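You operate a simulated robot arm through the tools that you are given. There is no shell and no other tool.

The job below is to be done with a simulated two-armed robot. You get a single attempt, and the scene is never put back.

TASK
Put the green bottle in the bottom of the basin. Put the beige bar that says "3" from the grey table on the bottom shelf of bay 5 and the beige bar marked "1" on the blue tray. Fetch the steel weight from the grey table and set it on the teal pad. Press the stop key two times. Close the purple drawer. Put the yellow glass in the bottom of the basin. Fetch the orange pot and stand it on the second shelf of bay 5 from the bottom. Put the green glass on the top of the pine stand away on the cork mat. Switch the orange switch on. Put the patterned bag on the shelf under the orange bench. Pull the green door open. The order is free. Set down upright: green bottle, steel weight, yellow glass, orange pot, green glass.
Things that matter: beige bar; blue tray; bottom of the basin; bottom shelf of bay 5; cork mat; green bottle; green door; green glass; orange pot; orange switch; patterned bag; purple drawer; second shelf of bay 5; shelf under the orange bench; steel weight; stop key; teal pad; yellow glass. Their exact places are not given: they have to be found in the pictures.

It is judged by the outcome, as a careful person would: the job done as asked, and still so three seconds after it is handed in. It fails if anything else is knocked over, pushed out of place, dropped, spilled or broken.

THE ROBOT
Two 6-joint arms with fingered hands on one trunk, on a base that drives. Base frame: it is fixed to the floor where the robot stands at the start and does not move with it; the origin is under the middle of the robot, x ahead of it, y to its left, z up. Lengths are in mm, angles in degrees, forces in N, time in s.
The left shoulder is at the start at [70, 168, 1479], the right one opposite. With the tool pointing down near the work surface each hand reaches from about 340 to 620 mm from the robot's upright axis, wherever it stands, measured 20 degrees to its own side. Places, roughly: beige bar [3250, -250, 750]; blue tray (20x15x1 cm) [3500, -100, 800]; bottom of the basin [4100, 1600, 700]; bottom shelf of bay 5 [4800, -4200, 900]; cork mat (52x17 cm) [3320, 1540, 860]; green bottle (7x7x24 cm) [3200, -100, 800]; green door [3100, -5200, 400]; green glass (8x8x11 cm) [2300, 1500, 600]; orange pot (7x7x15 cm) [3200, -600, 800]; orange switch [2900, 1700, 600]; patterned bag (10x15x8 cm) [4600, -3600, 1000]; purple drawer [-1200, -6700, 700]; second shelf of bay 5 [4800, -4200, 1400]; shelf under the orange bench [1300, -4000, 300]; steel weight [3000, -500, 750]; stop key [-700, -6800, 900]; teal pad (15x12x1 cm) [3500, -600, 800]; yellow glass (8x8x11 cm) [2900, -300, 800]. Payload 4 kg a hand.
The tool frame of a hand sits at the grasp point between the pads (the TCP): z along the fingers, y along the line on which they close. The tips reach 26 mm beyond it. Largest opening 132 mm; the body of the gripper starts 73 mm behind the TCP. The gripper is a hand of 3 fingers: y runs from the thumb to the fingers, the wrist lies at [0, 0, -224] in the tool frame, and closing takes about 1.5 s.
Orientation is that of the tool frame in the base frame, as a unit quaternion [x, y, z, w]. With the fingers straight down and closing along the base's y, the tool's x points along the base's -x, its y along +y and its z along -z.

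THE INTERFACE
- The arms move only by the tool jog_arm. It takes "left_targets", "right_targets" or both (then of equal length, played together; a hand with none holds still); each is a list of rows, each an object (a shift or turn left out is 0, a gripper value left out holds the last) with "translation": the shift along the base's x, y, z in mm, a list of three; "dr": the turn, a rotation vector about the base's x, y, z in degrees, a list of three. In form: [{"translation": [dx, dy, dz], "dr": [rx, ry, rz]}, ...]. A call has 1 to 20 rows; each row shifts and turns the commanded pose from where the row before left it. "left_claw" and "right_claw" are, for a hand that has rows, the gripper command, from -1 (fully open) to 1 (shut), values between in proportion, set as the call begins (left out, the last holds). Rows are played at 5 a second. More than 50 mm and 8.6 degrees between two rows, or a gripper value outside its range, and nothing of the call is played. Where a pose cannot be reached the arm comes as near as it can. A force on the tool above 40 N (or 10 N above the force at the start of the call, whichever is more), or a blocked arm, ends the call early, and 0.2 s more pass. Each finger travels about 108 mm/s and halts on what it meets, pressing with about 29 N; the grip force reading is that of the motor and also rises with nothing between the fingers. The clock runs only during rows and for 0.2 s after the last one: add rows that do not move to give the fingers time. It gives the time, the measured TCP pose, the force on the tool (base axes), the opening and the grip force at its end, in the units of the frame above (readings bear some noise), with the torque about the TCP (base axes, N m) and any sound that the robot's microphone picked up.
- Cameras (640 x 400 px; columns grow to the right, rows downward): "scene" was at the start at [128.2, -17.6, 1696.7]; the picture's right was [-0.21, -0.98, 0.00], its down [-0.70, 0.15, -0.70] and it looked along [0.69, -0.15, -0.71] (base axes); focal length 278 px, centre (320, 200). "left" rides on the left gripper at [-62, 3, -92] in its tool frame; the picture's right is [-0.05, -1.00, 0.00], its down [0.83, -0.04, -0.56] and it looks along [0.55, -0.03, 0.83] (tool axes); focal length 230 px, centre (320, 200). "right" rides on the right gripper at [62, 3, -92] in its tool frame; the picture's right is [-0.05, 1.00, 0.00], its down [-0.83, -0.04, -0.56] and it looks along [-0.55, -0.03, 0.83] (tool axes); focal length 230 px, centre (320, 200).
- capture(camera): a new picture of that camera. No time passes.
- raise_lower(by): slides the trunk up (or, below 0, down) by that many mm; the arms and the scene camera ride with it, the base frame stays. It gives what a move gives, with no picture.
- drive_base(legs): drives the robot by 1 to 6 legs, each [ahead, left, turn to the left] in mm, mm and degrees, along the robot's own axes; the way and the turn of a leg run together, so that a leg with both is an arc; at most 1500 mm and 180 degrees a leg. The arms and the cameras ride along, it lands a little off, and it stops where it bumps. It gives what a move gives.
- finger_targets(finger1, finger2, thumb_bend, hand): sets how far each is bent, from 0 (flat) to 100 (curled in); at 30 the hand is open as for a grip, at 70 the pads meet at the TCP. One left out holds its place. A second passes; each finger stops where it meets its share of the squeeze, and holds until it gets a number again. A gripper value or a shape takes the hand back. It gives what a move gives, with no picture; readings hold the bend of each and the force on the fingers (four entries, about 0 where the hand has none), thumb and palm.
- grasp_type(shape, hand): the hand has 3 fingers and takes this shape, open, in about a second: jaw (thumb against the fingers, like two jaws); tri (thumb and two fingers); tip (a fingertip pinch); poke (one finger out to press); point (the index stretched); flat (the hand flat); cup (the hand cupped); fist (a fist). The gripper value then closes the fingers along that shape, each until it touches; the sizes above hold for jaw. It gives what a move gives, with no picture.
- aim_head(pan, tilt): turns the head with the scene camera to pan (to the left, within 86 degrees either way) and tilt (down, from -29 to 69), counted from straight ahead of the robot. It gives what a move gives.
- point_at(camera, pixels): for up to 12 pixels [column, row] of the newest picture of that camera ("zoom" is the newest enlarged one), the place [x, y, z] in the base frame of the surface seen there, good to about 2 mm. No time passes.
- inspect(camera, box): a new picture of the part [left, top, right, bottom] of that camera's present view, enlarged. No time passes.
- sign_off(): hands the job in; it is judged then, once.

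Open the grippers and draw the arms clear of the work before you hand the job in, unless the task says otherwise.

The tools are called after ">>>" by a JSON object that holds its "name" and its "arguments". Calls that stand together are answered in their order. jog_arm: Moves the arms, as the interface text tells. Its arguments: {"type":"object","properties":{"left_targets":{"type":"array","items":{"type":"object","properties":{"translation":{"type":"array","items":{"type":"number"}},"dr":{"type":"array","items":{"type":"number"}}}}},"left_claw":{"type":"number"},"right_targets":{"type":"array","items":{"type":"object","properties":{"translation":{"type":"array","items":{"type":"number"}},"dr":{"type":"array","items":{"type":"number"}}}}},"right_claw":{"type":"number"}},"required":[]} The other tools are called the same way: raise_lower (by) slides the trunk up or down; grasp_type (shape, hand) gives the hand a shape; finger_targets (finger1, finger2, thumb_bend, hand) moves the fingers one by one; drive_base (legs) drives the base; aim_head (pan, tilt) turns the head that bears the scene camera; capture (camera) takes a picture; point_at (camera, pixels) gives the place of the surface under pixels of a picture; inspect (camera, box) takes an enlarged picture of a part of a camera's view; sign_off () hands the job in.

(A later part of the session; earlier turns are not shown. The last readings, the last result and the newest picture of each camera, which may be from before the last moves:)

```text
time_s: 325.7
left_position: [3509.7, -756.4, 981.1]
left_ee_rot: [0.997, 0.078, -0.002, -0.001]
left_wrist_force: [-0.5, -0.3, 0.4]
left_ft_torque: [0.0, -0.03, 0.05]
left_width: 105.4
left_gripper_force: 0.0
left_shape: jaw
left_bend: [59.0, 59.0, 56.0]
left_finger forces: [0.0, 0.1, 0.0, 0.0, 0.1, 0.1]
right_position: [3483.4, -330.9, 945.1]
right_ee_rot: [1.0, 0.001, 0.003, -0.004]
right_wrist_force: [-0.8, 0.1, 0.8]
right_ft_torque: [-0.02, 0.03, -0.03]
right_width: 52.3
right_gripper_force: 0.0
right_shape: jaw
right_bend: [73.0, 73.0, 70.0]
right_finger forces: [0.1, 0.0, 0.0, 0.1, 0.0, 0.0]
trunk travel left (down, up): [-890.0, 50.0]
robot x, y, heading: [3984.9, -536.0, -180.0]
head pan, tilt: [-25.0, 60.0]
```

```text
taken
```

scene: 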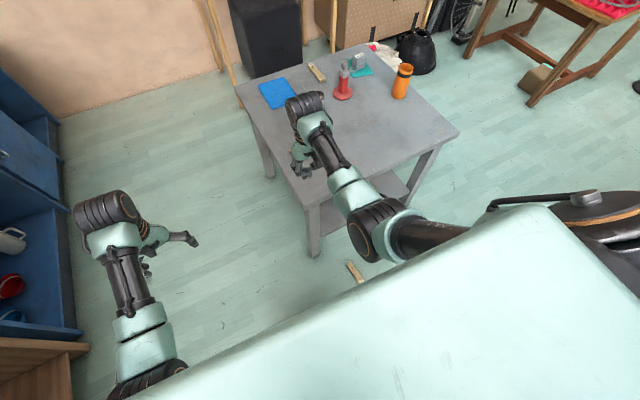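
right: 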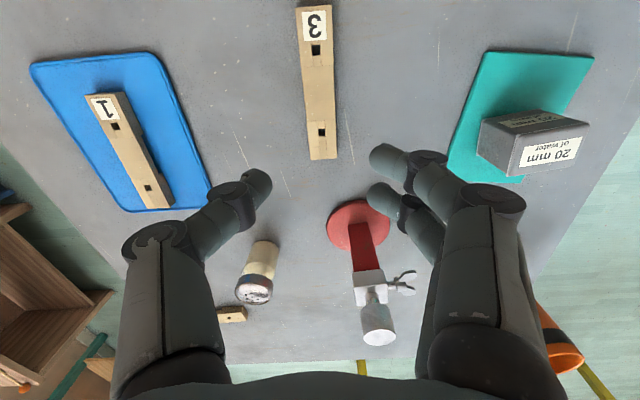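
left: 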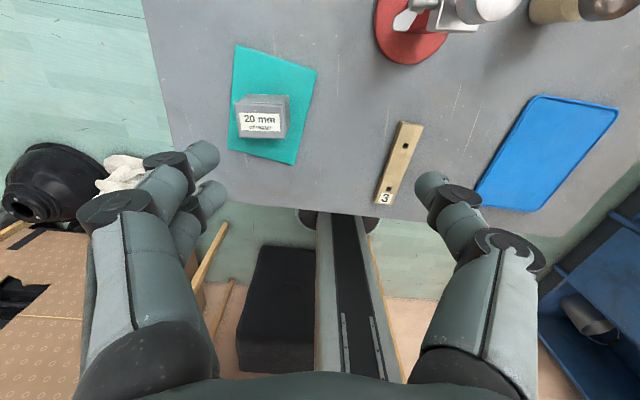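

Bar "3" is centred near (3500,−329.5) with yaw ≈4°. I lower the trunk 100 mm, align the hand, and go down to z≈790.

>>> {"name": "raise_lower", "arguments": {"by": -100}}

>>> {"name": "jog_arm", "arguments": {"right_targets": [{"translation": [17, 1.5, 0], "dr": [0, 0, 3.8]}, {"translation": [0, 0, -30]}, {"translation": [0, 0, -25]}, {}]}}

>>> {"name": "capture", "arguments": {"camera": "right"}}

```text
time_s: 327.1
left_position: [3509.9, -756.9, 879.7]
left_ee_rot: [0.997, 0.078, -0.003, -0.002]
left_wrist_force: [-0.2, 0.1, 0.1]
left_ft_torque: [0.01, 0.02, 0.04]
left_width: 105.3
left_gripper_force: 0.1
left_shape: jaw
left_bend: [59.0, 59.0, 56.0]
left_finger forces: [0.0, 0.0, 0.0, 0.0, 0.0, 0.1]
right_position: [3485.1, -331.5, 845.4]
right_ee_rot: [1.0, 0.001, 0.003, -0.004]
right_wrist_force: [-0.5, 0.0, 0.5]
right_ft_torque: [-0.01, 0.01, 0.0]
right_width: 52.3
right_gripper_force: 0.2
right_shape: jaw
right_bend: [73.0, 73.0, 70.0]
right_finger forces: [0.0, 0.0, 0.0, 0.0, 0.0, 0.1]
trunk travel left (down, up): [-790.0, 150.0]
robot x, y, heading: [3985.2, -538.9, -179.6]
head pan, tilt: [-25.0, 60.0]
```

```text
time_s: 328.1
left_position: [3511.9, -758.9, 880.3]
left_ee_rot: [0.997, 0.077, -0.001, -0.002]
left_wrist_force: [-0.5, 0.3, -0.4]
left_ft_torque: [0.03, 0.04, -0.01]
left_width: 105.1
left_gripper_force: 0.0
left_shape: jaw
left_bend: [59.0, 59.0, 56.0]
left_finger forces: [0.0, 0.1, 0.0, 0.0, 0.0, 0.1]
right_position: [3501.2, -328.2, 789.5]
right_ee_rot: [0.999, 0.034, 0.004, -0.005]
right_wrist_force: [0.6, 0.3, 0.6]
right_ft_torque: [0.03, -0.01, 0.0]
right_width: 52.1
right_gripper_force: 0.0
right_shape: jaw
right_bend: [73.0, 73.0, 70.0]
right_finger forces: [0.0, 0.0, 0.0, 0.1, 0.1, 0.0]
trunk travel left (down, up): [-790.0, 150.0]
robot x, y, heading: [3981.1, -539.0, -179.8]
head pan, tilt: [-25.0, 60.0]
```

```text
taken
```

right: 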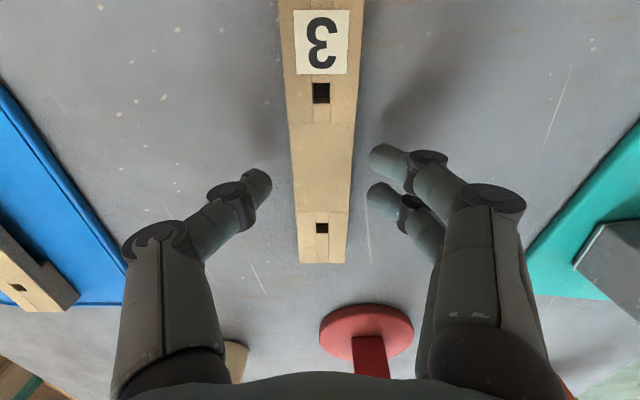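

Centred and aligned. I go down the last 10 mm in small steps and close.

>>> {"name": "jog_arm", "arguments": {"right_targets": [{"translation": [0, 0, -5]}, {"translation": [0, 0, -3]}, {"translation": [0, 0, -2]}, {}]}}

>>> {"name": "jog_arm", "arguments": {"right_targets": [{}, {}, {}, {}, {}, {}], "right_claw": 1}}

>>> {"name": "jog_arm", "arguments": {"right_targets": [{"translation": [0, 0, 2]}, {"translation": [0, 0, 3]}, {"translation": [0, 0, 10]}, {"translation": [0, 0, 20]}, {}]}}

>>> {"name": "capture", "arguments": {"camera": "right"}}

```text
time_s: 329.1
left_position: [3510.1, -756.5, 880.3]
left_ee_rot: [0.997, 0.077, -0.001, -0.002]
left_wrist_force: [0.1, 0.3, -0.5]
left_ft_torque: [0.01, 0.0, 0.01]
left_width: 105.4
left_gripper_force: 0.1
left_shape: jaw
left_bend: [59.0, 59.0, 56.0]
left_finger forces: [0.0, 0.0, 0.0, 0.0, 0.0, 0.0]
right_position: [3502.1, -329.5, 780.0]
right_ee_rot: [0.999, 0.034, 0.004, -0.003]
right_wrist_force: [-0.2, 0.1, -0.1]
right_ft_torque: [-0.02, 0.0, 0.0]
right_width: 52.4
right_gripper_force: 0.1
right_shape: jaw
right_bend: [73.0, 73.0, 70.0]
right_finger forces: [0.0, 0.0, 0.0, 0.1, 0.0, 0.1]
trunk travel left (down, up): [-790.0, 150.0]
robot x, y, heading: [3986.1, -538.0, -179.7]
head pan, tilt: [-25.0, 60.0]
```

```text
time_s: 330.4
left_position: [3511.3, -758.5, 880.0]
left_ee_rot: [0.997, 0.078, -0.002, -0.001]
left_wrist_force: [0.5, -0.6, -0.2]
left_ft_torque: [0.01, 0.04, 0.03]
left_width: 105.2
left_gripper_force: 0.0
left_shape: jaw
left_bend: [59.0, 59.0, 56.0]
left_finger forces: [0.1, 0.1, 0.1, 0.0, 0.0, 0.1]
right_position: [3502.5, -331.3, 779.4]
right_ee_rot: [0.999, 0.033, 0.003, -0.005]
right_wrist_force: [0.3, 0.6, 0.8]
right_ft_torque: [-0.02, 0.01, -0.01]
right_width: 27.8
right_gripper_force: 29.3
right_shape: jaw
right_bend: [73.0, 73.0, 70.0]
right_finger forces: [13.0, 13.2, 0.0, 0.1, 26.1, 0.1]
trunk travel left (down, up): [-790.0, 150.0]
robot x, y, heading: [3982.8, -543.3, -179.9]
head pan, tilt: [-25.0, 60.0]
```

```text
time_s: 331.6
left_position: [3510.0, -757.2, 881.0]
left_ee_rot: [0.997, 0.077, -0.002, -0.001]
left_wrist_force: [0.4, -0.8, 0.4]
left_ft_torque: [0.01, 0.01, -0.01]
left_width: 105.4
left_gripper_force: 0.1
left_shape: jaw
left_bend: [59.0, 59.0, 56.0]
left_finger forces: [0.0, 0.0, 0.0, 0.1, 0.0, 0.0]
right_position: [3501.1, -330.9, 814.6]
right_ee_rot: [0.999, 0.034, 0.004, -0.004]
right_wrist_force: [0.7, 0.5, -3.1]
right_ft_torque: [0.0, 0.0, 0.02]
right_width: 27.7
right_gripper_force: 29.3
right_shape: jaw
right_bend: [73.0, 73.0, 70.0]
right_finger forces: [13.1, 13.3, 0.1, 0.0, 26.1, 0.0]
trunk travel left (down, up): [-790.0, 150.0]
robot x, y, heading: [3983.1, -540.3, -180.0]
head pan, tilt: [-25.0, 60.0]
```

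```text
taken
```

right: 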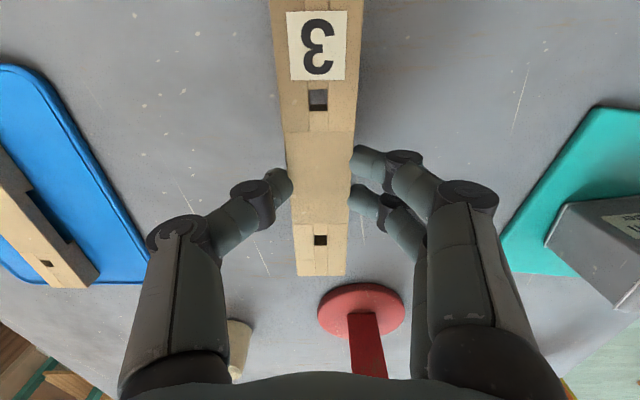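

Bar "3" is firmly held (13.1+13.3 vs 26.1 N). I raise the trunk and hand, then drive round by the left side in checked stages.

>>> {"name": "raise_lower", "arguments": {"by": 150}}

>>> {"name": "jog_arm", "arguments": {"right_targets": [{"translation": [0, 0, 20]}, {"translation": [0, 0, 20]}]}}

>>> {"name": "drive_base", "arguments": {"legs": [[0, -1200, 0]]}}

>>> {"name": "drive_base", "arguments": {"legs": [[1450, 0, 0], [250, 0, 0]]}}

```text
time_s: 333.4
left_position: [3509.1, -757.5, 1031.1]
left_ee_rot: [0.997, 0.078, -0.002, -0.002]
left_wrist_force: [0.4, 0.4, 0.6]
left_ft_torque: [0.02, -0.01, 0.01]
left_width: 105.5
left_gripper_force: 0.0
left_shape: jaw
left_bend: [59.0, 59.0, 56.0]
left_finger forces: [0.1, 0.0, 0.1, 0.1, 0.1, 0.0]
right_position: [3501.1, -330.2, 965.0]
right_ee_rot: [0.999, 0.033, 0.003, -0.005]
right_wrist_force: [0.4, 0.5, -1.5]
right_ft_torque: [0.02, 0.01, -0.02]
right_width: 27.7
right_gripper_force: 28.9
right_shape: jaw
right_bend: [73.0, 73.0, 70.0]
right_finger forces: [12.9, 13.2, 0.1, 0.0, 26.1, 0.0]
trunk travel left (down, up): [-940.0, 0.0]
robot x, y, heading: [3981.6, -537.8, -179.8]
head pan, tilt: [-25.0, 60.0]
```

```text
time_s: 334.0
left_position: [3510.6, -757.6, 1031.1]
left_ee_rot: [0.997, 0.078, -0.002, -0.002]
left_wrist_force: [0.7, 0.2, -0.4]
left_ft_torque: [0.02, 0.02, 0.0]
left_width: 105.4
left_gripper_force: 0.0
left_shape: jaw
left_bend: [59.0, 59.0, 56.0]
left_finger forces: [0.0, 0.0, 0.0, 0.1, 0.0, 0.1]
right_position: [3500.5, -331.7, 1004.3]
right_ee_rot: [0.999, 0.035, 0.003, -0.004]
right_wrist_force: [0.0, 0.0, -1.4]
right_ft_torque: [0.01, 0.02, 0.05]
right_width: 27.9
right_gripper_force: 28.6
right_shape: jaw
right_bend: [73.0, 73.0, 70.0]
right_finger forces: [12.9, 13.2, 0.0, 0.1, 26.1, 0.0]
trunk travel left (down, up): [-940.0, 0.0]
robot x, y, heading: [3983.2, -545.2, -179.8]
head pan, tilt: [-25.0, 60.0]
```

```text
time_s: 340.0
left_position: [3509.9, 421.2, 1031.3]
left_ee_rot: [0.997, 0.076, -0.001, -0.002]
left_wrist_force: [0.0, 0.2, -0.4]
left_ft_torque: [0.03, -0.02, -0.04]
left_width: 105.5
left_gripper_force: 0.0
left_shape: jaw
left_bend: [59.0, 59.0, 56.0]
left_finger forces: [0.0, 0.0, 0.0, 0.0, 0.0, 0.1]
right_position: [3503.3, 847.5, 1004.2]
right_ee_rot: [0.999, 0.032, 0.003, -0.004]
right_wrist_force: [-0.2, 0.5, -1.4]
right_ft_torque: [-0.03, 0.03, -0.01]
right_width: 27.6
right_gripper_force: 29.2
right_shape: jaw
right_bend: [73.0, 73.0, 70.0]
right_finger forces: [13.0, 13.2, 0.1, 0.1, 26.2, 0.0]
trunk travel left (down, up): [-940.0, 0.0]
robot x, y, heading: [3985.4, 636.7, 179.4]
head pan, tilt: [-25.0, 60.0]
```

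```text
time_s: 348.6
left_position: [1818.4, 448.3, 1031.0]
left_ee_rot: [0.998, 0.068, -0.003, -0.002]
left_wrist_force: [0.6, -0.1, -0.7]
left_ft_torque: [-0.02, 0.0, 0.0]
left_width: 105.5
left_gripper_force: 0.1
left_shape: jaw
left_bend: [59.0, 59.0, 56.0]
left_finger forces: [0.1, 0.1, 0.0, 0.0, 0.0, 0.0]
right_position: [1818.6, 874.3, 1006.1]
right_ee_rot: [1.0, 0.025, 0.002, -0.004]
right_wrist_force: [0.3, -0.1, -1.7]
right_ft_torque: [0.03, 0.02, -0.01]
right_width: 27.6
right_gripper_force: 29.1
right_shape: jaw
right_bend: [73.0, 73.0, 70.0]
right_finger forces: [13.0, 13.3, 0.0, 0.1, 26.0, 0.0]
trunk travel left (down, up): [-940.0, 0.0]
robot x, y, heading: [2295.7, 653.0, 179.1]
head pan, tilt: [-25.0, 60.0]
```

Still held well. I turn to face the table and side-step right to y≈−825 for the pot.

>>> {"name": "drive_base", "arguments": {"legs": [[0, 0, 180], [-60, 0, 0], [0, -1475, 0]]}}

>>> {"name": "aim_head", "arguments": {"pan": 5, "tilt": 40}}

>>> {"name": "capture", "arguments": {"camera": "scene"}}

```text
time_s: 363.8
left_position: [2663.2, -627.3, 1030.3]
left_ee_rot: [-0.051, 0.999, -0.002, 0.003]
left_wrist_force: [0.1, 0.0, 0.5]
left_ft_torque: [0.01, -0.02, 0.03]
left_width: 105.3
left_gripper_force: 0.1
left_shape: jaw
left_bend: [59.0, 59.0, 56.0]
left_finger forces: [0.1, 0.0, 0.1, 0.0, 0.0, 0.0]
right_position: [2648.0, -1054.0, 1005.0]
right_ee_rot: [-0.007, 1.0, -0.004, -0.004]
right_wrist_force: [0.0, -0.6, -1.6]
right_ft_torque: [0.01, 0.01, 0.01]
right_width: 27.4
right_gripper_force: 29.0
right_shape: jaw
right_bend: [73.0, 73.0, 70.0]
right_finger forces: [12.9, 13.0, 0.0, 0.0, 25.8, 0.0]
trunk travel left (down, up): [-940.0, 0.0]
robot x, y, heading: [2181.2, -816.6, -3.0]
head pan, tilt: [-25.0, 60.0]
```

```text
time_s: 364.8
left_position: [2662.5, -628.7, 1030.0]
left_ee_rot: [-0.05, 0.999, -0.001, 0.001]
left_wrist_force: [0.3, 1.1, 0.0]
left_ft_torque: [-0.04, -0.01, 0.01]
left_width: 105.2
left_gripper_force: 0.0
left_shape: jaw
left_bend: [59.0, 59.0, 56.0]
left_finger forces: [0.1, 0.1, 0.0, 0.0, 0.0, 0.0]
right_position: [2648.4, -1054.7, 1004.8]
right_ee_rot: [-0.007, 1.0, -0.005, -0.004]
right_wrist_force: [-0.1, 0.1, -0.8]
right_ft_torque: [0.0, 0.03, -0.03]
right_width: 27.8
right_gripper_force: 29.5
right_shape: jaw
right_bend: [73.0, 73.0, 70.0]
right_finger forces: [12.9, 13.1, 0.0, 0.0, 25.9, 0.0]
trunk travel left (down, up): [-940.0, 0.0]
robot x, y, heading: [2177.9, -822.5, -2.9]
head pan, tilt: [5.0, 40.0]
```

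```text
taken
```

scene: 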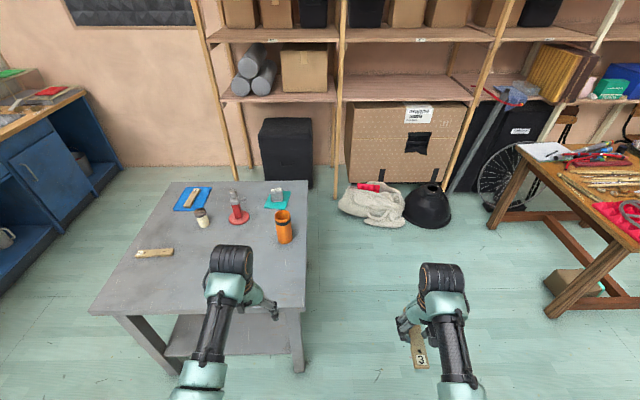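

The pot is at (284,228). I back off a little, lower the trunk 350 mm, and in that free space turn the left hand from pointing down to pointing forward.

>>> {"name": "drive_base", "arguments": {"legs": [[-150, 0, 2.9]]}}

>>> {"name": "raise_lower", "arguments": {"by": -350}}

>>> {"name": "jog_arm", "arguments": {"left_targets": [{"translation": [14, 0, 15], "dr": [0, -8.2, 0]}, {"translation": [14, 0, 15], "dr": [0, -8.2, 0]}, {"translation": [14, 0, 15], "dr": [0, -8.2, 0]}, {"translation": [14, 0, 15], "dr": [0, -8.2, 0]}, {"translation": [14, 0, 15], "dr": [0, -8.2, 0]}, {"translation": [14, 0, 15], "dr": [0, -8.2, 0]}], "left_claw": -1}}

```text
time_s: 366.1
left_position: [2505.2, -599.2, 1029.5]
left_ee_rot: [-0.077, 0.997, -0.001, 0.001]
left_wrist_force: [0.0, 0.5, -0.2]
left_ft_torque: [0.02, 0.02, -0.01]
left_width: 105.3
left_gripper_force: 0.2
left_shape: jaw
left_bend: [59.0, 59.0, 56.0]
left_finger forces: [0.1, 0.1, 0.0, 0.0, 0.0, 0.0]
right_position: [2513.0, -1025.7, 1002.7]
right_ee_rot: [-0.034, 0.999, -0.004, -0.005]
right_wrist_force: [0.9, -0.6, -1.7]
right_ft_torque: [0.01, 0.03, 0.0]
right_width: 27.7
right_gripper_force: 29.0
right_shape: jaw
right_bend: [73.0, 73.0, 70.0]
right_finger forces: [12.9, 13.0, 0.0, 0.0, 25.8, 0.0]
trunk travel left (down, up): [-940.0, 0.0]
robot x, y, heading: [2029.4, -813.9, -0.0]
head pan, tilt: [5.0, 40.0]
```

```text
time_s: 369.6
left_position: [2502.9, -599.9, 680.2]
left_ee_rot: [-0.076, 0.997, -0.002, 0.002]
left_wrist_force: [0.0, -0.6, 1.7]
left_ft_torque: [0.01, 0.02, 0.04]
left_width: 105.4
left_gripper_force: 0.1
left_shape: jaw
left_bend: [59.0, 59.0, 56.0]
left_finger forces: [0.1, 0.1, 0.0, 0.0, 0.0, 0.1]
right_position: [2508.9, -1025.8, 654.8]
right_ee_rot: [-0.033, 0.999, -0.005, -0.004]
right_wrist_force: [0.4, -0.2, -2.5]
right_ft_torque: [-0.02, -0.01, -0.05]
right_width: 27.2
right_gripper_force: 28.7
right_shape: jaw
right_bend: [73.0, 73.0, 70.0]
right_finger forces: [13.0, 13.0, 0.0, 0.1, 25.9, 0.0]
trunk travel left (down, up): [-590.0, 350.0]
robot x, y, heading: [2030.7, -815.5, -0.1]
head pan, tilt: [5.0, 40.0]
```

```text
time_s: 370.9
left_position: [2585.7, -601.0, 771.2]
left_ee_rot: [-0.069, 0.905, -0.033, 0.418]
left_wrist_force: [0.3, 0.6, -0.1]
left_ft_torque: [0.0, 0.0, 0.0]
left_width: 132.0
left_gripper_force: 0.1
left_shape: jaw
left_bend: [30.0, 30.0, 30.0]
left_finger forces: [0.0, 0.0, 0.1, 0.0, 0.1, 0.0]
right_position: [2509.6, -1026.5, 654.4]
right_ee_rot: [-0.033, 0.999, -0.004, -0.004]
right_wrist_force: [-0.1, 0.1, -1.9]
right_ft_torque: [0.0, -0.01, -0.01]
right_width: 27.7
right_gripper_force: 29.0
right_shape: jaw
right_bend: [73.0, 73.0, 70.0]
right_finger forces: [12.9, 13.0, 0.0, 0.1, 25.9, 0.0]
trunk travel left (down, up): [-590.0, 350.0]
robot x, y, heading: [2030.5, -819.0, 0.3]
head pan, tilt: [5.0, 40.0]
```

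Fine so far (49°). I continue to horizontal, taking out the residual roll at the end.

>>> {"name": "jog_arm", "arguments": {"left_targets": [{"translation": [14, 0, 15], "dr": [0, -8.2, 0]}, {"translation": [14, 0, 15], "dr": [0, -8.2, 0]}, {"translation": [14, 0, 15], "dr": [0, -8.2, 0]}, {"translation": [14, 0, 15], "dr": [0, -8.2, 0]}, {"translation": [14, 0, 15], "dr": [0, -8.1, 0]}, {"translation": [0, 0, 0], "dr": [4.4, 0, 0]}, {"translation": [0, 0, 0], "dr": [4.4, 0, 0]}, {}]}}

>>> {"name": "capture", "arguments": {"camera": "left"}}

>>> {"name": "capture", "arguments": {"camera": "scene"}}

```text
time_s: 372.8
left_position: [2657.0, -599.2, 847.4]
left_ee_rot: [0.002, 0.706, -0.001, 0.709]
left_wrist_force: [-0.7, -0.9, 0.4]
left_ft_torque: [0.01, 0.02, 0.01]
left_width: 131.8
left_gripper_force: 0.0
left_shape: jaw
left_bend: [30.0, 30.0, 30.0]
left_finger forces: [0.0, 0.0, 0.0, 0.1, 0.1, 0.0]
right_position: [2511.3, -1026.4, 655.2]
right_ee_rot: [-0.034, 0.999, -0.005, -0.004]
right_wrist_force: [-0.6, 0.6, -2.3]
right_ft_torque: [-0.01, -0.01, 0.01]
right_width: 27.4
right_gripper_force: 28.9
right_shape: jaw
right_bend: [73.0, 73.0, 70.0]
right_finger forces: [13.0, 12.9, 0.0, 0.0, 25.8, 0.1]
trunk travel left (down, up): [-590.0, 350.0]
robot x, y, heading: [2029.4, -818.6, 0.0]
head pan, tilt: [5.0, 40.0]
```

```text
taken
```

left: 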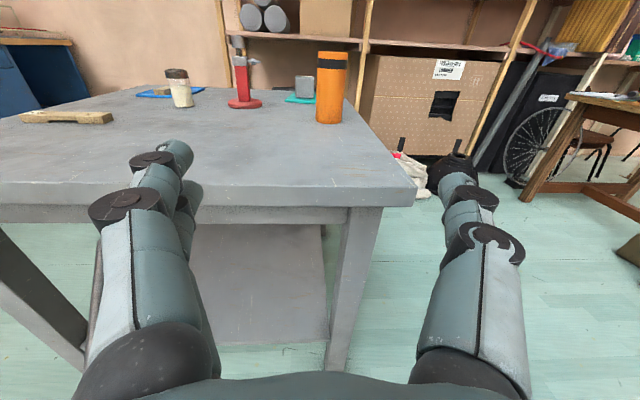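

```text
taken
```

scene: 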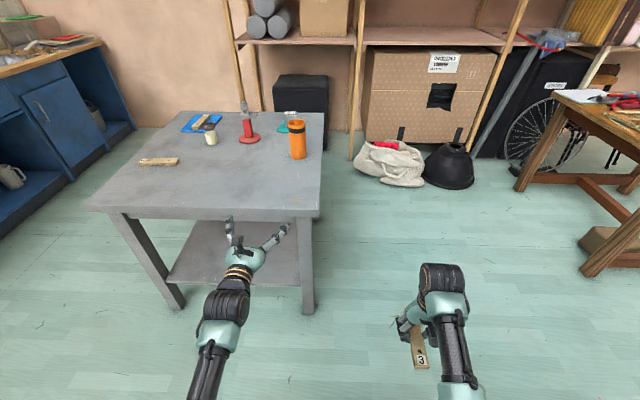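

The left hand now points forward at (2657,−599,847). The pot shows at (331,88) in its view; I measure it.

>>> {"name": "point_at", "arguments": {"camera": "left", "pixels": [[331, 90], [318, 90], [345, 92], [331, 120], [331, 54], [331, 110], [305, 90], [250, 100]]}}

>>> {"name": "inspect", "arguments": {"camera": "left", "box": [280, 40, 380, 140]}}

```text
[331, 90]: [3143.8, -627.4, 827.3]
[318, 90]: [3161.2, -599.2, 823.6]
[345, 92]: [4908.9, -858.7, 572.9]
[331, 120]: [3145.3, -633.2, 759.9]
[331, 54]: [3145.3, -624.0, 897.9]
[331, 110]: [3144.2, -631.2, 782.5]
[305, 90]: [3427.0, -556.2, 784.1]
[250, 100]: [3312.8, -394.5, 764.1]
```

```text
4.00 times, centred on (330, 90) of left
```

zoom: 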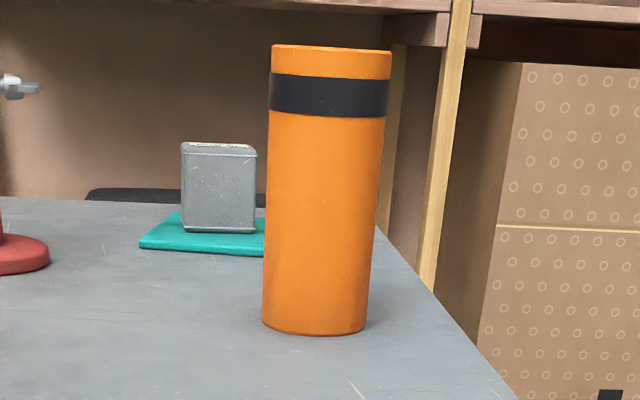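

The pot's axis is about (3179,−628). I drive ahead 400 mm and 29 mm right, then check alignment before closing in.

>>> {"name": "drive_base", "arguments": {"legs": [[400, -29, 0]]}}

>>> {"name": "capture", "arguments": {"camera": "left"}}

>>> {"name": "point_at", "arguments": {"camera": "left", "pixels": [[320, 100], [300, 100], [340, 100], [320, 150], [310, 60]]}}

```text
time_s: 375.2
left_position: [3058.4, -632.7, 844.6]
left_ee_rot: [0.004, 0.705, -0.003, 0.709]
left_wrist_force: [-0.3, -0.5, -0.4]
left_ft_torque: [-0.03, 0.01, 0.02]
left_width: 132.0
left_gripper_force: 0.0
left_shape: jaw
left_bend: [30.0, 30.0, 30.0]
left_finger forces: [0.1, 0.1, 0.1, 0.0, 0.0, 0.0]
right_position: [2908.4, -1057.1, 655.1]
right_ee_rot: [-0.03, 1.0, -0.004, -0.004]
right_wrist_force: [-0.3, 0.3, -1.5]
right_ft_torque: [-0.02, 0.02, 0.0]
right_width: 27.4
right_gripper_force: 28.7
right_shape: jaw
right_bend: [73.0, 73.0, 70.0]
right_finger forces: [12.8, 13.1, 0.0, 0.1, 25.8, 0.0]
trunk travel left (down, up): [-590.0, 350.0]
robot x, y, heading: [2428.7, -846.3, -0.4]
head pan, tilt: [5.0, 40.0]
```

```text
taken
```

left: 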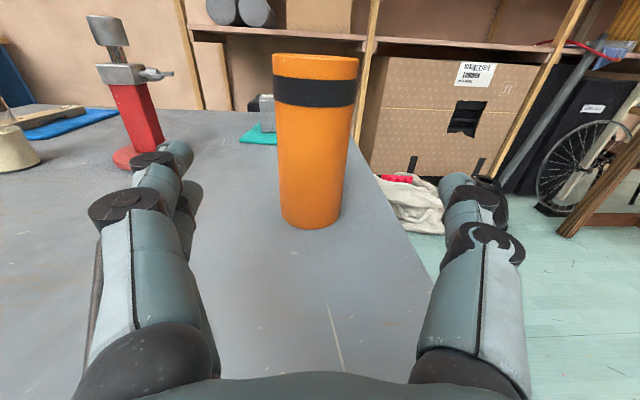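

```text
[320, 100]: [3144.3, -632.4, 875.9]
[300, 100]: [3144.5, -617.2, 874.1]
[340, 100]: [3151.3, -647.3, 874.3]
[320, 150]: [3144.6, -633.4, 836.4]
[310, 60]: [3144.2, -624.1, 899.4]
```

Nearly centred (pot edges 277–353 at row 100). I shift +4 mm in y and reach ahead with the arm toward the pot in 30 mm steps.

>>> {"name": "jog_arm", "arguments": {"left_targets": [{"translation": [25, 4, 2]}, {"translation": [30, 0, 2]}, {"translation": [30, 0, 1]}, {}]}}

>>> {"name": "capture", "arguments": {"camera": "left"}}

```text
time_s: 376.2
left_position: [3143.8, -627.5, 850.5]
left_ee_rot: [0.003, 0.706, -0.002, 0.708]
left_wrist_force: [-0.2, 0.1, 0.3]
left_ft_torque: [0.0, 0.03, 0.01]
left_width: 132.0
left_gripper_force: 0.0
left_shape: jaw
left_bend: [30.0, 30.0, 30.0]
left_finger forces: [0.1, 0.1, 0.0, 0.0, 0.0, 0.1]
right_position: [2907.6, -1058.7, 653.5]
right_ee_rot: [-0.03, 1.0, -0.004, -0.003]
right_wrist_force: [-0.1, -0.5, -1.0]
right_ft_torque: [0.02, 0.0, 0.02]
right_width: 27.4
right_gripper_force: 29.0
right_shape: jaw
right_bend: [73.0, 73.0, 70.0]
right_finger forces: [12.9, 13.0, 0.0, 0.0, 26.0, 0.0]
trunk travel left (down, up): [-590.0, 350.0]
robot x, y, heading: [2427.6, -846.9, -0.2]
head pan, tilt: [5.0, 40.0]
```

```text
taken
```

left: 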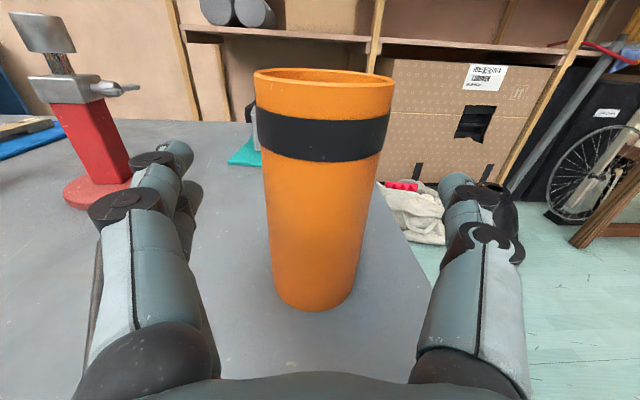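

The pot is centred at column 321. I move the last 34 mm so the TCP is at its axis, and close.

>>> {"name": "jog_arm", "arguments": {"left_targets": [{"translation": [17, 0, 0]}, {"translation": [17, 0, 0]}, {}]}}

>>> {"name": "jog_arm", "arguments": {"left_targets": [{}, {}, {}, {}, {}, {}, {}, {}], "left_claw": 1}}

>>> {"name": "capture", "arguments": {"camera": "left"}}

```text
time_s: 377.1
left_position: [3176.1, -629.4, 851.6]
left_ee_rot: [0.004, 0.705, -0.003, 0.709]
left_wrist_force: [-0.3, -0.2, 0.4]
left_ft_torque: [0.03, 0.02, 0.0]
left_width: 131.7
left_gripper_force: 0.0
left_shape: jaw
left_bend: [30.0, 30.0, 30.0]
left_finger forces: [0.0, 0.0, 0.0, 0.0, 0.0, 0.0]
right_position: [2908.3, -1057.7, 654.1]
right_ee_rot: [-0.03, 1.0, -0.005, -0.004]
right_wrist_force: [-0.3, -0.1, -1.1]
right_ft_torque: [-0.02, -0.01, -0.02]
right_width: 27.2
right_gripper_force: 28.9
right_shape: jaw
right_bend: [73.0, 73.0, 70.0]
right_finger forces: [13.0, 13.0, 0.0, 0.0, 25.9, 0.0]
trunk travel left (down, up): [-590.0, 350.0]
robot x, y, heading: [2424.9, -845.9, -0.3]
head pan, tilt: [5.0, 40.0]
```

```text
time_s: 378.9
left_position: [3177.4, -629.2, 850.4]
left_ee_rot: [0.004, 0.706, -0.003, 0.708]
left_wrist_force: [0.7, -0.6, -0.1]
left_ft_torque: [-0.01, -0.01, 0.0]
left_width: 54.5
left_gripper_force: 28.8
left_shape: jaw
left_bend: [73.0, 73.0, 74.0]
left_finger forces: [12.8, 12.6, 0.1, 0.0, 24.7, 0.0]
right_position: [2907.8, -1058.8, 654.9]
right_ee_rot: [-0.029, 1.0, -0.004, -0.004]
right_wrist_force: [0.3, 0.7, -1.3]
right_ft_torque: [0.0, -0.02, 0.0]
right_width: 27.1
right_gripper_force: 28.6
right_shape: jaw
right_bend: [73.0, 73.0, 70.0]
right_finger forces: [12.9, 13.0, 0.0, 0.1, 26.0, 0.1]
trunk travel left (down, up): [-590.0, 350.0]
robot x, y, heading: [2430.2, -842.1, -0.3]
head pan, tilt: [5.0, 40.0]
```

```text
taken
```

left: 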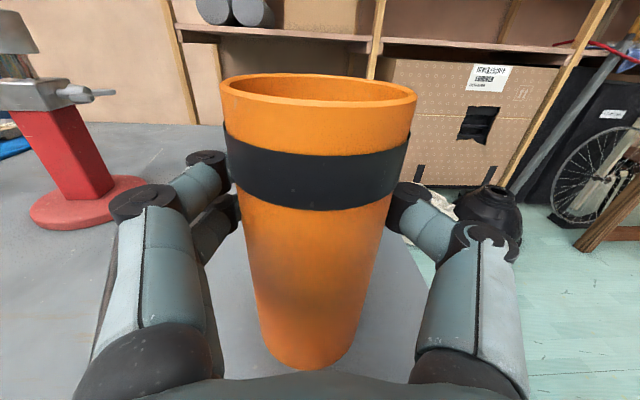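

The pot is held (12.8/12.6/24.7 N). I lift it gently 60 mm.

>>> {"name": "jog_arm", "arguments": {"left_targets": [{"translation": [0, 0, 5]}, {"translation": [0, 0, 10]}, {"translation": [0, 0, 20]}, {"translation": [0, 0, 25]}, {}]}}

>>> {"name": "capture", "arguments": {"camera": "left"}}

```text
time_s: 380.1
left_position: [3176.1, -629.1, 910.2]
left_ee_rot: [0.003, 0.705, -0.003, 0.709]
left_wrist_force: [-0.3, 0.1, -1.8]
left_ft_torque: [-0.01, -0.02, 0.03]
left_width: 54.3
left_gripper_force: 28.5
left_shape: jaw
left_bend: [73.0, 73.0, 75.0]
left_finger forces: [12.5, 13.4, 0.0, 0.0, 24.5, 0.0]
right_position: [2908.9, -1058.0, 653.4]
right_ee_rot: [-0.029, 1.0, -0.005, -0.004]
right_wrist_force: [-0.3, 0.5, -1.4]
right_ft_torque: [0.01, 0.0, -0.01]
right_width: 27.7
right_gripper_force: 29.0
right_shape: jaw
right_bend: [73.0, 73.0, 70.0]
right_finger forces: [12.9, 13.0, 0.1, 0.1, 25.9, 0.0]
trunk travel left (down, up): [-590.0, 350.0]
robot x, y, heading: [2425.9, -848.4, -0.2]
head pan, tilt: [5.0, 40.0]
```

```text
taken
```

left: 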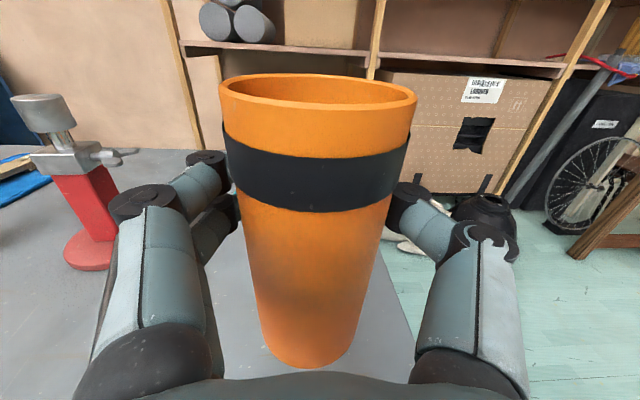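

Lifted, level and light. I raise the trunk, back off from the table, turn to face −y and look along the room toward bay 5.

>>> {"name": "drive_base", "arguments": {"legs": [[-250, 0, 0], [0, 0, -90]]}}

>>> {"name": "raise_lower", "arguments": {"by": 250}}

>>> {"name": "aim_head", "arguments": {"pan": 25, "tilt": 20}}

>>> {"name": "capture", "arguments": {"camera": "scene"}}

```text
time_s: 385.8
left_position: [2375.2, -1596.3, 909.9]
left_ee_rot: [-0.508, -0.491, 0.508, -0.493]
left_wrist_force: [-0.5, -0.4, -1.7]
left_ft_torque: [-0.01, 0.02, -0.01]
left_width: 53.9
left_gripper_force: 28.7
left_shape: jaw
left_bend: [73.0, 73.0, 75.0]
left_finger forces: [12.3, 13.0, 0.0, 0.0, 24.0, 0.0]
right_position: [1952.2, -1317.8, 654.9]
right_ee_rot: [0.693, 0.721, -0.001, -0.007]
right_wrist_force: [0.1, 1.4, -1.5]
right_ft_torque: [0.01, 0.01, -0.01]
right_width: 27.4
right_gripper_force: 29.0
right_shape: jaw
right_bend: [73.0, 73.0, 70.0]
right_finger forces: [12.7, 12.9, 0.0, 0.0, 25.8, 0.1]
trunk travel left (down, up): [-590.0, 350.0]
robot x, y, heading: [2176.0, -845.4, -91.2]
head pan, tilt: [5.0, 40.0]
```

```text
time_s: 388.3
left_position: [2373.8, -1596.0, 1159.5]
left_ee_rot: [-0.507, -0.492, 0.508, -0.493]
left_wrist_force: [-0.9, 0.2, -1.2]
left_ft_torque: [0.0, 0.01, 0.01]
left_width: 53.9
left_gripper_force: 29.0
left_shape: jaw
left_bend: [73.0, 73.0, 75.0]
left_finger forces: [12.1, 13.0, 0.1, 0.1, 24.0, 0.1]
right_position: [1952.4, -1318.5, 903.9]
right_ee_rot: [0.693, 0.72, 0.0, -0.006]
right_wrist_force: [-0.2, 1.2, -2.3]
right_ft_torque: [-0.03, -0.01, 0.01]
right_width: 27.2
right_gripper_force: 28.3
right_shape: jaw
right_bend: [73.0, 73.0, 70.0]
right_finger forces: [12.9, 13.0, 0.0, 0.1, 25.8, 0.0]
trunk travel left (down, up): [-840.0, 100.0]
robot x, y, heading: [2175.7, -844.3, -91.6]
head pan, tilt: [5.0, 40.0]
```

```text
time_s: 389.2
left_position: [2373.4, -1596.7, 1160.6]
left_ee_rot: [-0.507, -0.49, 0.509, -0.493]
left_wrist_force: [0.6, -0.2, -1.7]
left_ft_torque: [0.02, 0.0, 0.02]
left_width: 53.9
left_gripper_force: 29.3
left_shape: jaw
left_bend: [73.0, 73.0, 75.0]
left_finger forces: [12.2, 13.1, 0.0, 0.0, 24.0, 0.1]
right_position: [1952.3, -1319.6, 905.1]
right_ee_rot: [0.694, 0.72, 0.001, -0.006]
right_wrist_force: [-0.1, 0.0, -1.6]
right_ft_torque: [-0.04, 0.0, 0.04]
right_width: 27.1
right_gripper_force: 29.8
right_shape: jaw
right_bend: [73.0, 73.0, 70.0]
right_finger forces: [12.8, 13.0, 0.1, 0.1, 25.8, 0.1]
trunk travel left (down, up): [-840.0, 100.0]
robot x, y, heading: [2176.9, -842.2, -91.6]
head pan, tilt: [25.0, 20.0]
```

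```text
taken
```

scene: 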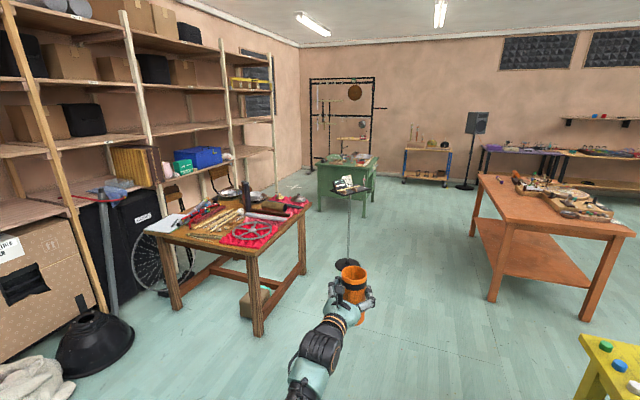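

Bay 5 is the far one at (252,130). I measure the obstacles on the way: pole stand base (347,265), brown table legs, green desk and orange bench legs.

>>> {"name": "point_at", "arguments": {"camera": "scene", "pixels": [[347, 266], [258, 334], [302, 273], [176, 310], [322, 210], [375, 205], [495, 302], [585, 320], [473, 235], [252, 145], [252, 118], [270, 200]]}}

>>> {"name": "inspect", "arguments": {"camera": "scene", "box": [130, 40, 390, 220]}}

```text
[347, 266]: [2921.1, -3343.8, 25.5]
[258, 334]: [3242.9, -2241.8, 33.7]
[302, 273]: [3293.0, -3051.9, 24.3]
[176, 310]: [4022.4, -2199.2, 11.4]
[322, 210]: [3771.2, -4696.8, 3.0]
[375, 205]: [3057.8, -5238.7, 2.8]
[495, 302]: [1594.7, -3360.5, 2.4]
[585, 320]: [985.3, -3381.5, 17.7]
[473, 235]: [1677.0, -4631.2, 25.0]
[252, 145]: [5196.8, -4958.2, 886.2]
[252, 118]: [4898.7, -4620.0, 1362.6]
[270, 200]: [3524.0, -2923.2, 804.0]
```

```text
2.22 times, centred on (260, 130) of scene
```

zoom: 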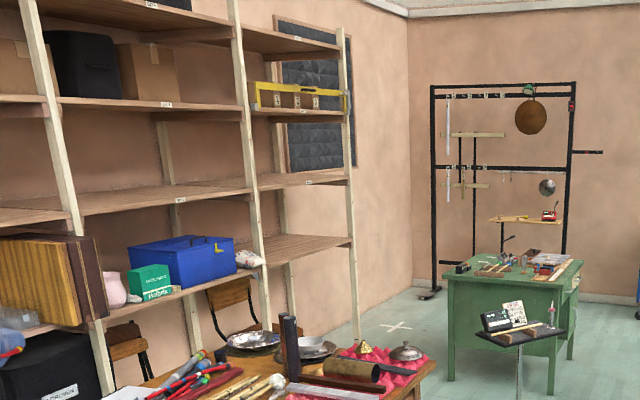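

Clear corridor at x≈2180 between orange bench (x≤1677) and the pole stand (x≈2921). I straighten and drive along −y to about y=−4050, checking the grips on the way.

>>> {"name": "drive_base", "arguments": {"legs": [[0, 0, 1.6], [1450, 60, 0]]}}

>>> {"name": "drive_base", "arguments": {"legs": [[1450, 60, 0], [250, 60, 0]]}}

>>> {"name": "aim_head", "arguments": {"pan": 75, "tilt": 20}}

>>> {"name": "capture", "arguments": {"camera": "scene"}}

```text
time_s: 396.6
left_position: [2402.8, -3018.7, 1161.1]
left_ee_rot: [-0.508, -0.489, 0.51, -0.492]
left_wrist_force: [-0.6, 0.0, -1.9]
left_ft_torque: [0.01, 0.02, -0.01]
left_width: 53.8
left_gripper_force: 29.4
left_shape: jaw
left_bend: [73.0, 73.0, 75.0]
left_finger forces: [12.2, 13.0, 0.0, 0.1, 24.0, 0.0]
right_position: [1982.8, -2737.5, 904.3]
right_ee_rot: [0.697, 0.717, 0.0, -0.006]
right_wrist_force: [-0.3, -0.5, -1.9]
right_ft_torque: [0.02, 0.02, 0.0]
right_width: 27.4
right_gripper_force: 29.1
right_shape: jaw
right_bend: [73.0, 73.0, 70.0]
right_finger forces: [12.9, 13.1, 0.1, 0.1, 25.9, 0.0]
trunk travel left (down, up): [-840.0, 100.0]
robot x, y, heading: [2210.4, -2261.4, -92.2]
head pan, tilt: [25.0, 20.0]
```

```text
time_s: 405.4
left_position: [2514.5, -4748.0, 1162.0]
left_ee_rot: [-0.501, -0.496, 0.503, -0.5]
left_wrist_force: [-0.3, -0.6, -0.9]
left_ft_torque: [0.03, 0.0, 0.0]
left_width: 53.9
left_gripper_force: 28.9
left_shape: jaw
left_bend: [73.0, 73.0, 75.0]
left_finger forces: [12.2, 13.0, 0.0, 0.0, 24.0, 0.0]
right_position: [2085.3, -4479.4, 905.4]
right_ee_rot: [0.685, 0.728, -0.001, -0.005]
right_wrist_force: [0.3, -0.1, -2.0]
right_ft_torque: [0.03, -0.03, 0.0]
right_width: 27.4
right_gripper_force: 29.2
right_shape: jaw
right_bend: [73.0, 73.0, 70.0]
right_finger forces: [12.8, 13.0, 0.1, 0.1, 25.9, 0.0]
trunk travel left (down, up): [-840.0, 100.0]
robot x, y, heading: [2297.1, -3996.8, -90.4]
head pan, tilt: [25.0, 20.0]
```

```text
time_s: 406.6
left_position: [2513.0, -4748.0, 1161.6]
left_ee_rot: [-0.501, -0.497, 0.503, -0.499]
left_wrist_force: [-0.5, 0.5, -2.1]
left_ft_torque: [0.01, 0.0, -0.01]
left_width: 53.6
left_gripper_force: 28.8
left_shape: jaw
left_bend: [73.0, 73.0, 75.0]
left_finger forces: [12.1, 12.9, 0.1, 0.0, 24.0, 0.0]
right_position: [2086.4, -4480.6, 903.9]
right_ee_rot: [0.685, 0.728, 0.0, -0.006]
right_wrist_force: [0.2, -0.2, -2.0]
right_ft_torque: [0.02, 0.01, 0.01]
right_width: 27.4
right_gripper_force: 28.5
right_shape: jaw
right_bend: [73.0, 73.0, 70.0]
right_finger forces: [12.8, 12.9, 0.1, 0.1, 25.8, 0.1]
trunk travel left (down, up): [-840.0, 100.0]
robot x, y, heading: [2301.4, -4003.7, -90.1]
head pan, tilt: [75.0, 20.0]
```

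```text
taken
```

scene: 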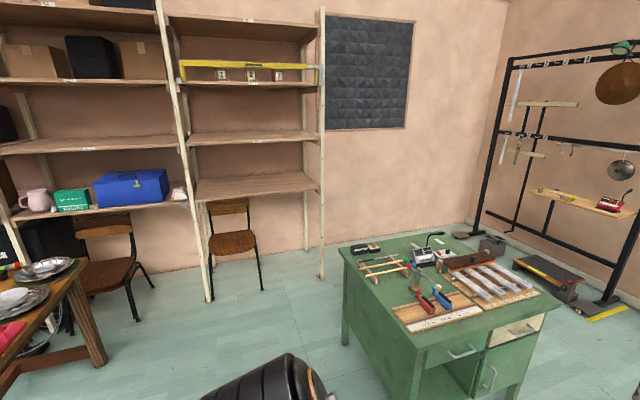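

Bay 5 lies between the posts at (190,150) and (321,150), with chairs underneath at (233,245) and (110,250). I measure posts, shelf edges, chairs and the bag at (178,193).

>>> {"name": "point_at", "arguments": {"camera": "scene", "pixels": [[209, 299], [321, 277], [255, 186], [255, 196], [255, 135], [255, 141], [200, 197], [315, 186], [195, 146], [318, 135], [178, 194], [183, 206]]}}

>>> {"name": "point_at", "arguments": {"camera": "scene", "pixels": [[233, 240], [213, 243], [256, 235], [262, 290], [110, 270], [152, 288], [135, 318], [245, 205], [255, 180], [300, 140], [187, 160], [322, 160]]}}

>>> {"name": "inspect", "arguments": {"camera": "scene", "box": [0, 130, 340, 310]}}

```text
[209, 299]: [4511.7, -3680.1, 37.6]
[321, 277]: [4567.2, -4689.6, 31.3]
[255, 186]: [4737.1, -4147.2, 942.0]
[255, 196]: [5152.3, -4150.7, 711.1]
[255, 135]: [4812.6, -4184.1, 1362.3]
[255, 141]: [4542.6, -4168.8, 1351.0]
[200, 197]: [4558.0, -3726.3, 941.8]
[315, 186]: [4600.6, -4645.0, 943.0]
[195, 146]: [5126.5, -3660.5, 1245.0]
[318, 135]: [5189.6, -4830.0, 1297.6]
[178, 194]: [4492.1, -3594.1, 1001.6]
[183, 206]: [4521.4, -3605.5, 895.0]
```

```text
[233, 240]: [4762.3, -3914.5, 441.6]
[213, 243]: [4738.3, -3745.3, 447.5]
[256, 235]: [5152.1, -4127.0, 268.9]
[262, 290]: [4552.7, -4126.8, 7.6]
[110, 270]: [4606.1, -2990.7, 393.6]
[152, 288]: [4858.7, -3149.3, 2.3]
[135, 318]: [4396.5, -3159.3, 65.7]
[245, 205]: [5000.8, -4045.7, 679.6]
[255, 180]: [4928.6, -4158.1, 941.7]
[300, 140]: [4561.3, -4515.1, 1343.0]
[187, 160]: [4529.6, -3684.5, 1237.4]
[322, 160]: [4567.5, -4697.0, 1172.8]
```

```text
1.88 times, centred on (170, 220) of scene
```

zoom: 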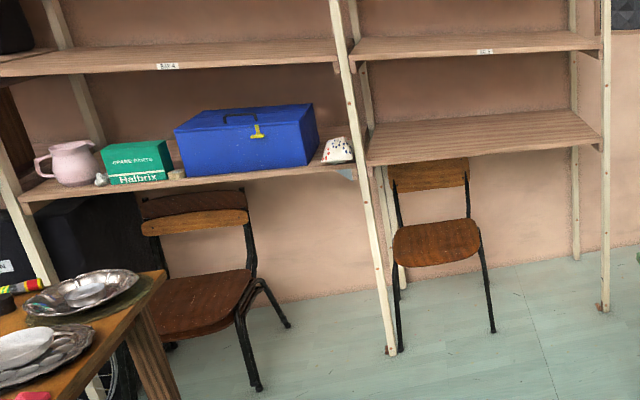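

Bay 5: posts at y≈−3682 and −4690, shelf fronts at x≈4545; bottom shelf z≈942, second z≈1362. I turn left to face +x and drive ahead to x≈3500, stopping well short.

>>> {"name": "drive_base", "arguments": {"legs": [[0, 0, 90], [1200, 0, 0]]}}

>>> {"name": "aim_head", "arguments": {"pan": -10, "tilt": 10}}

>>> {"name": "capture", "arguments": {"camera": "scene"}}

```text
time_s: 416.5
left_position: [4264.6, -3847.1, 1160.4]
left_ee_rot: [0.014, 0.706, -0.014, 0.708]
left_wrist_force: [0.2, -0.5, -1.5]
left_ft_torque: [-0.02, 0.02, -0.02]
left_width: 53.2
left_gripper_force: 29.2
left_shape: jaw
left_bend: [73.0, 73.0, 75.0]
left_finger forces: [12.1, 12.9, 0.0, 0.0, 23.7, 0.1]
right_position: [3983.0, -4267.2, 903.7]
right_ee_rot: [-0.015, 1.0, -0.004, -0.005]
right_wrist_force: [1.1, -0.1, -1.4]
right_ft_torque: [0.0, 0.02, -0.05]
right_width: 27.3
right_gripper_force: 29.1
right_shape: jaw
right_bend: [73.0, 73.0, 70.0]
right_finger forces: [12.9, 12.9, 0.0, 0.0, 25.7, 0.1]
trunk travel left (down, up): [-840.0, 100.0]
robot x, y, heading: [3512.1, -4037.6, -2.2]
head pan, tilt: [75.0, 20.0]
```

```text
time_s: 418.1
left_position: [4265.2, -3846.5, 1160.2]
left_ee_rot: [0.015, 0.705, -0.014, 0.708]
left_wrist_force: [-0.5, 0.4, -1.2]
left_ft_torque: [0.0, 0.01, 0.02]
left_width: 53.3
left_gripper_force: 29.1
left_shape: jaw
left_bend: [73.0, 73.0, 75.0]
left_finger forces: [12.1, 12.9, 0.0, 0.0, 23.6, 0.1]
right_position: [3982.7, -4267.3, 904.7]
right_ee_rot: [-0.013, 1.0, -0.004, -0.004]
right_wrist_force: [-0.5, -0.9, -2.5]
right_ft_torque: [0.01, -0.01, 0.04]
right_width: 27.1
right_gripper_force: 29.2
right_shape: jaw
right_bend: [73.0, 73.0, 70.0]
right_finger forces: [12.8, 12.9, 0.1, 0.0, 25.6, 0.1]
trunk travel left (down, up): [-840.0, 100.0]
robot x, y, heading: [3510.0, -4038.6, -2.0]
head pan, tilt: [-10.0, 10.0]
```

```text
taken
```

scene: 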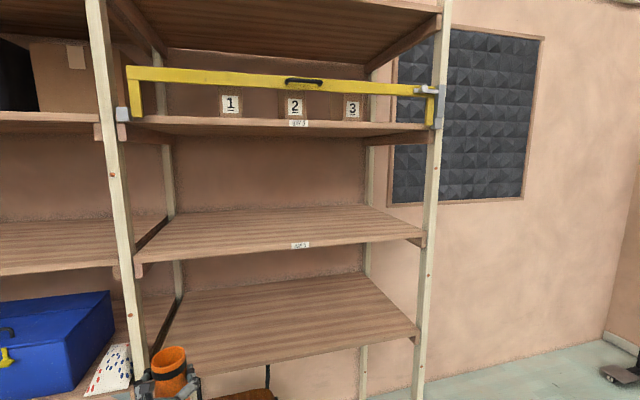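

I check the shelf labels to be sure this is bay 5.

>>> {"name": "inspect", "arguments": {"camera": "scene", "box": [270, 230, 330, 260]}}

>>> {"name": "point_at", "arguments": {"camera": "scene", "pixels": [[300, 239], [300, 250], [300, 118], [300, 133], [300, 360], [300, 340], [145, 262], [420, 240], [150, 375], [415, 335], [280, 225], [280, 300]]}}

```text
10.67 times, centred on (300, 245) of scene
```

zoom: 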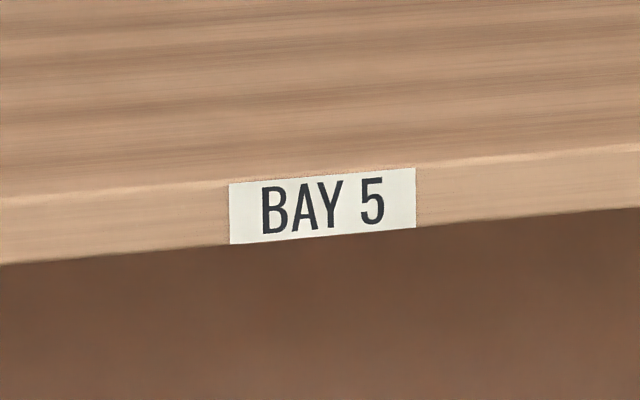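

```text
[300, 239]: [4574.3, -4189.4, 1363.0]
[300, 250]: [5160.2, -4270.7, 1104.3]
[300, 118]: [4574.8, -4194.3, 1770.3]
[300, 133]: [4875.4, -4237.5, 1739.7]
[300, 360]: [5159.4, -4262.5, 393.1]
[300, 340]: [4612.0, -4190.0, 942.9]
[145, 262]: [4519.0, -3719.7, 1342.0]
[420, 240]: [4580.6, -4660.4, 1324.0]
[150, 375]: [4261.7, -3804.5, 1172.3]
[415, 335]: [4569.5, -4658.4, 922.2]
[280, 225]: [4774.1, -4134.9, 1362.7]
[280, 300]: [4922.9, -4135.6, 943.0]
```

Confirmed: "BAY 5"; second shelf top z≈1363, third shelf's underside ≈1740. I raise the trunk fully and lift the left hand toward the needed height, still short of the shelf.

>>> {"name": "raise_lower", "arguments": {"by": 100}}

>>> {"name": "jog_arm", "arguments": {"left_targets": [{"translation": [0, 0, 30]}, {"translation": [0, 0, 30]}, {"translation": [0, 0, 30]}, {"translation": [0, 0, 30]}]}}

```text
time_s: 419.4
left_position: [4264.7, -3846.7, 1259.9]
left_ee_rot: [0.015, 0.706, -0.015, 0.708]
left_wrist_force: [-0.8, 0.1, -1.4]
left_ft_torque: [0.0, 0.02, 0.04]
left_width: 53.3
left_gripper_force: 28.3
left_shape: jaw
left_bend: [73.0, 73.0, 75.0]
left_finger forces: [12.0, 12.9, 0.0, 0.0, 23.6, 0.1]
right_position: [3982.2, -4266.7, 1004.6]
right_ee_rot: [-0.015, 1.0, -0.005, -0.004]
right_wrist_force: [0.6, 0.4, -2.2]
right_ft_torque: [-0.01, -0.01, -0.02]
right_width: 27.0
right_gripper_force: 29.0
right_shape: jaw
right_bend: [73.0, 73.0, 70.0]
right_finger forces: [12.8, 12.9, 0.1, 0.1, 25.6, 0.0]
trunk travel left (down, up): [-940.0, 0.0]
robot x, y, heading: [3508.8, -4036.8, -2.0]
head pan, tilt: [-10.0, 10.0]
```

```text
time_s: 420.4
left_position: [4264.3, -3845.6, 1379.4]
left_ee_rot: [0.015, 0.706, -0.014, 0.708]
left_wrist_force: [-0.2, 0.5, -2.4]
left_ft_torque: [0.01, 0.01, 0.02]
left_width: 53.1
left_gripper_force: 28.7
left_shape: jaw
left_bend: [73.0, 73.0, 75.0]
left_finger forces: [12.1, 12.8, 0.0, 0.0, 23.7, 0.1]
right_position: [3981.5, -4266.1, 1003.9]
right_ee_rot: [-0.015, 1.0, -0.005, -0.005]
right_wrist_force: [-0.3, 0.9, -2.1]
right_ft_torque: [0.0, 0.03, 0.01]
right_width: 27.1
right_gripper_force: 28.7
right_shape: jaw
right_bend: [73.0, 73.0, 70.0]
right_finger forces: [12.8, 13.0, 0.1, 0.0, 25.7, 0.1]
trunk travel left (down, up): [-940.0, 0.0]
robot x, y, heading: [3511.8, -4038.6, -2.3]
head pan, tilt: [-10.0, 10.0]
```

It reaches 1379 without trouble; I go on to about 1490 (pot bottom then ≈1392, above the shelf).

>>> {"name": "jog_arm", "arguments": {"left_targets": [{"translation": [0, 0, 28]}, {"translation": [0, 0, 28]}, {"translation": [0, 0, 28]}, {"translation": [0, 0, 26]}]}}

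>>> {"name": "capture", "arguments": {"camera": "left"}}

```text
time_s: 421.4
left_position: [4264.2, -3851.0, 1490.0]
left_ee_rot: [0.015, 0.705, -0.014, 0.709]
left_wrist_force: [0.1, 0.4, -1.4]
left_ft_torque: [-0.03, 0.0, 0.04]
left_width: 53.2
left_gripper_force: 28.9
left_shape: jaw
left_bend: [73.0, 73.0, 75.0]
left_finger forces: [12.0, 12.8, 0.0, 0.0, 23.6, 0.1]
right_position: [3981.3, -4266.2, 1003.7]
right_ee_rot: [-0.014, 1.0, -0.004, -0.004]
right_wrist_force: [0.2, 0.2, -2.2]
right_ft_torque: [0.0, -0.01, -0.01]
right_width: 27.5
right_gripper_force: 29.5
right_shape: jaw
right_bend: [73.0, 73.0, 70.0]
right_finger forces: [12.8, 12.9, 0.0, 0.0, 25.7, 0.1]
trunk travel left (down, up): [-940.0, 0.0]
robot x, y, heading: [3509.8, -4038.3, -2.1]
head pan, tilt: [-10.0, 10.0]
```

```text
taken
```

left: 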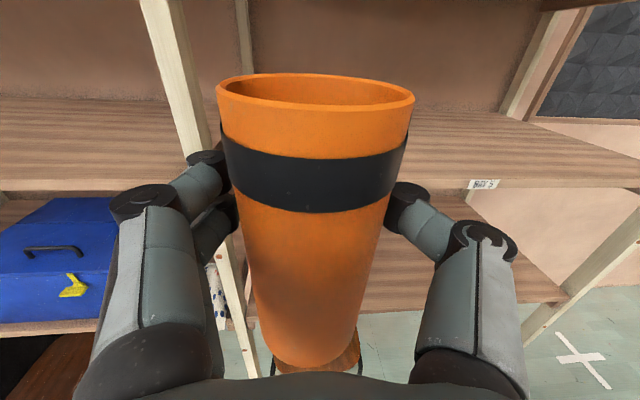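

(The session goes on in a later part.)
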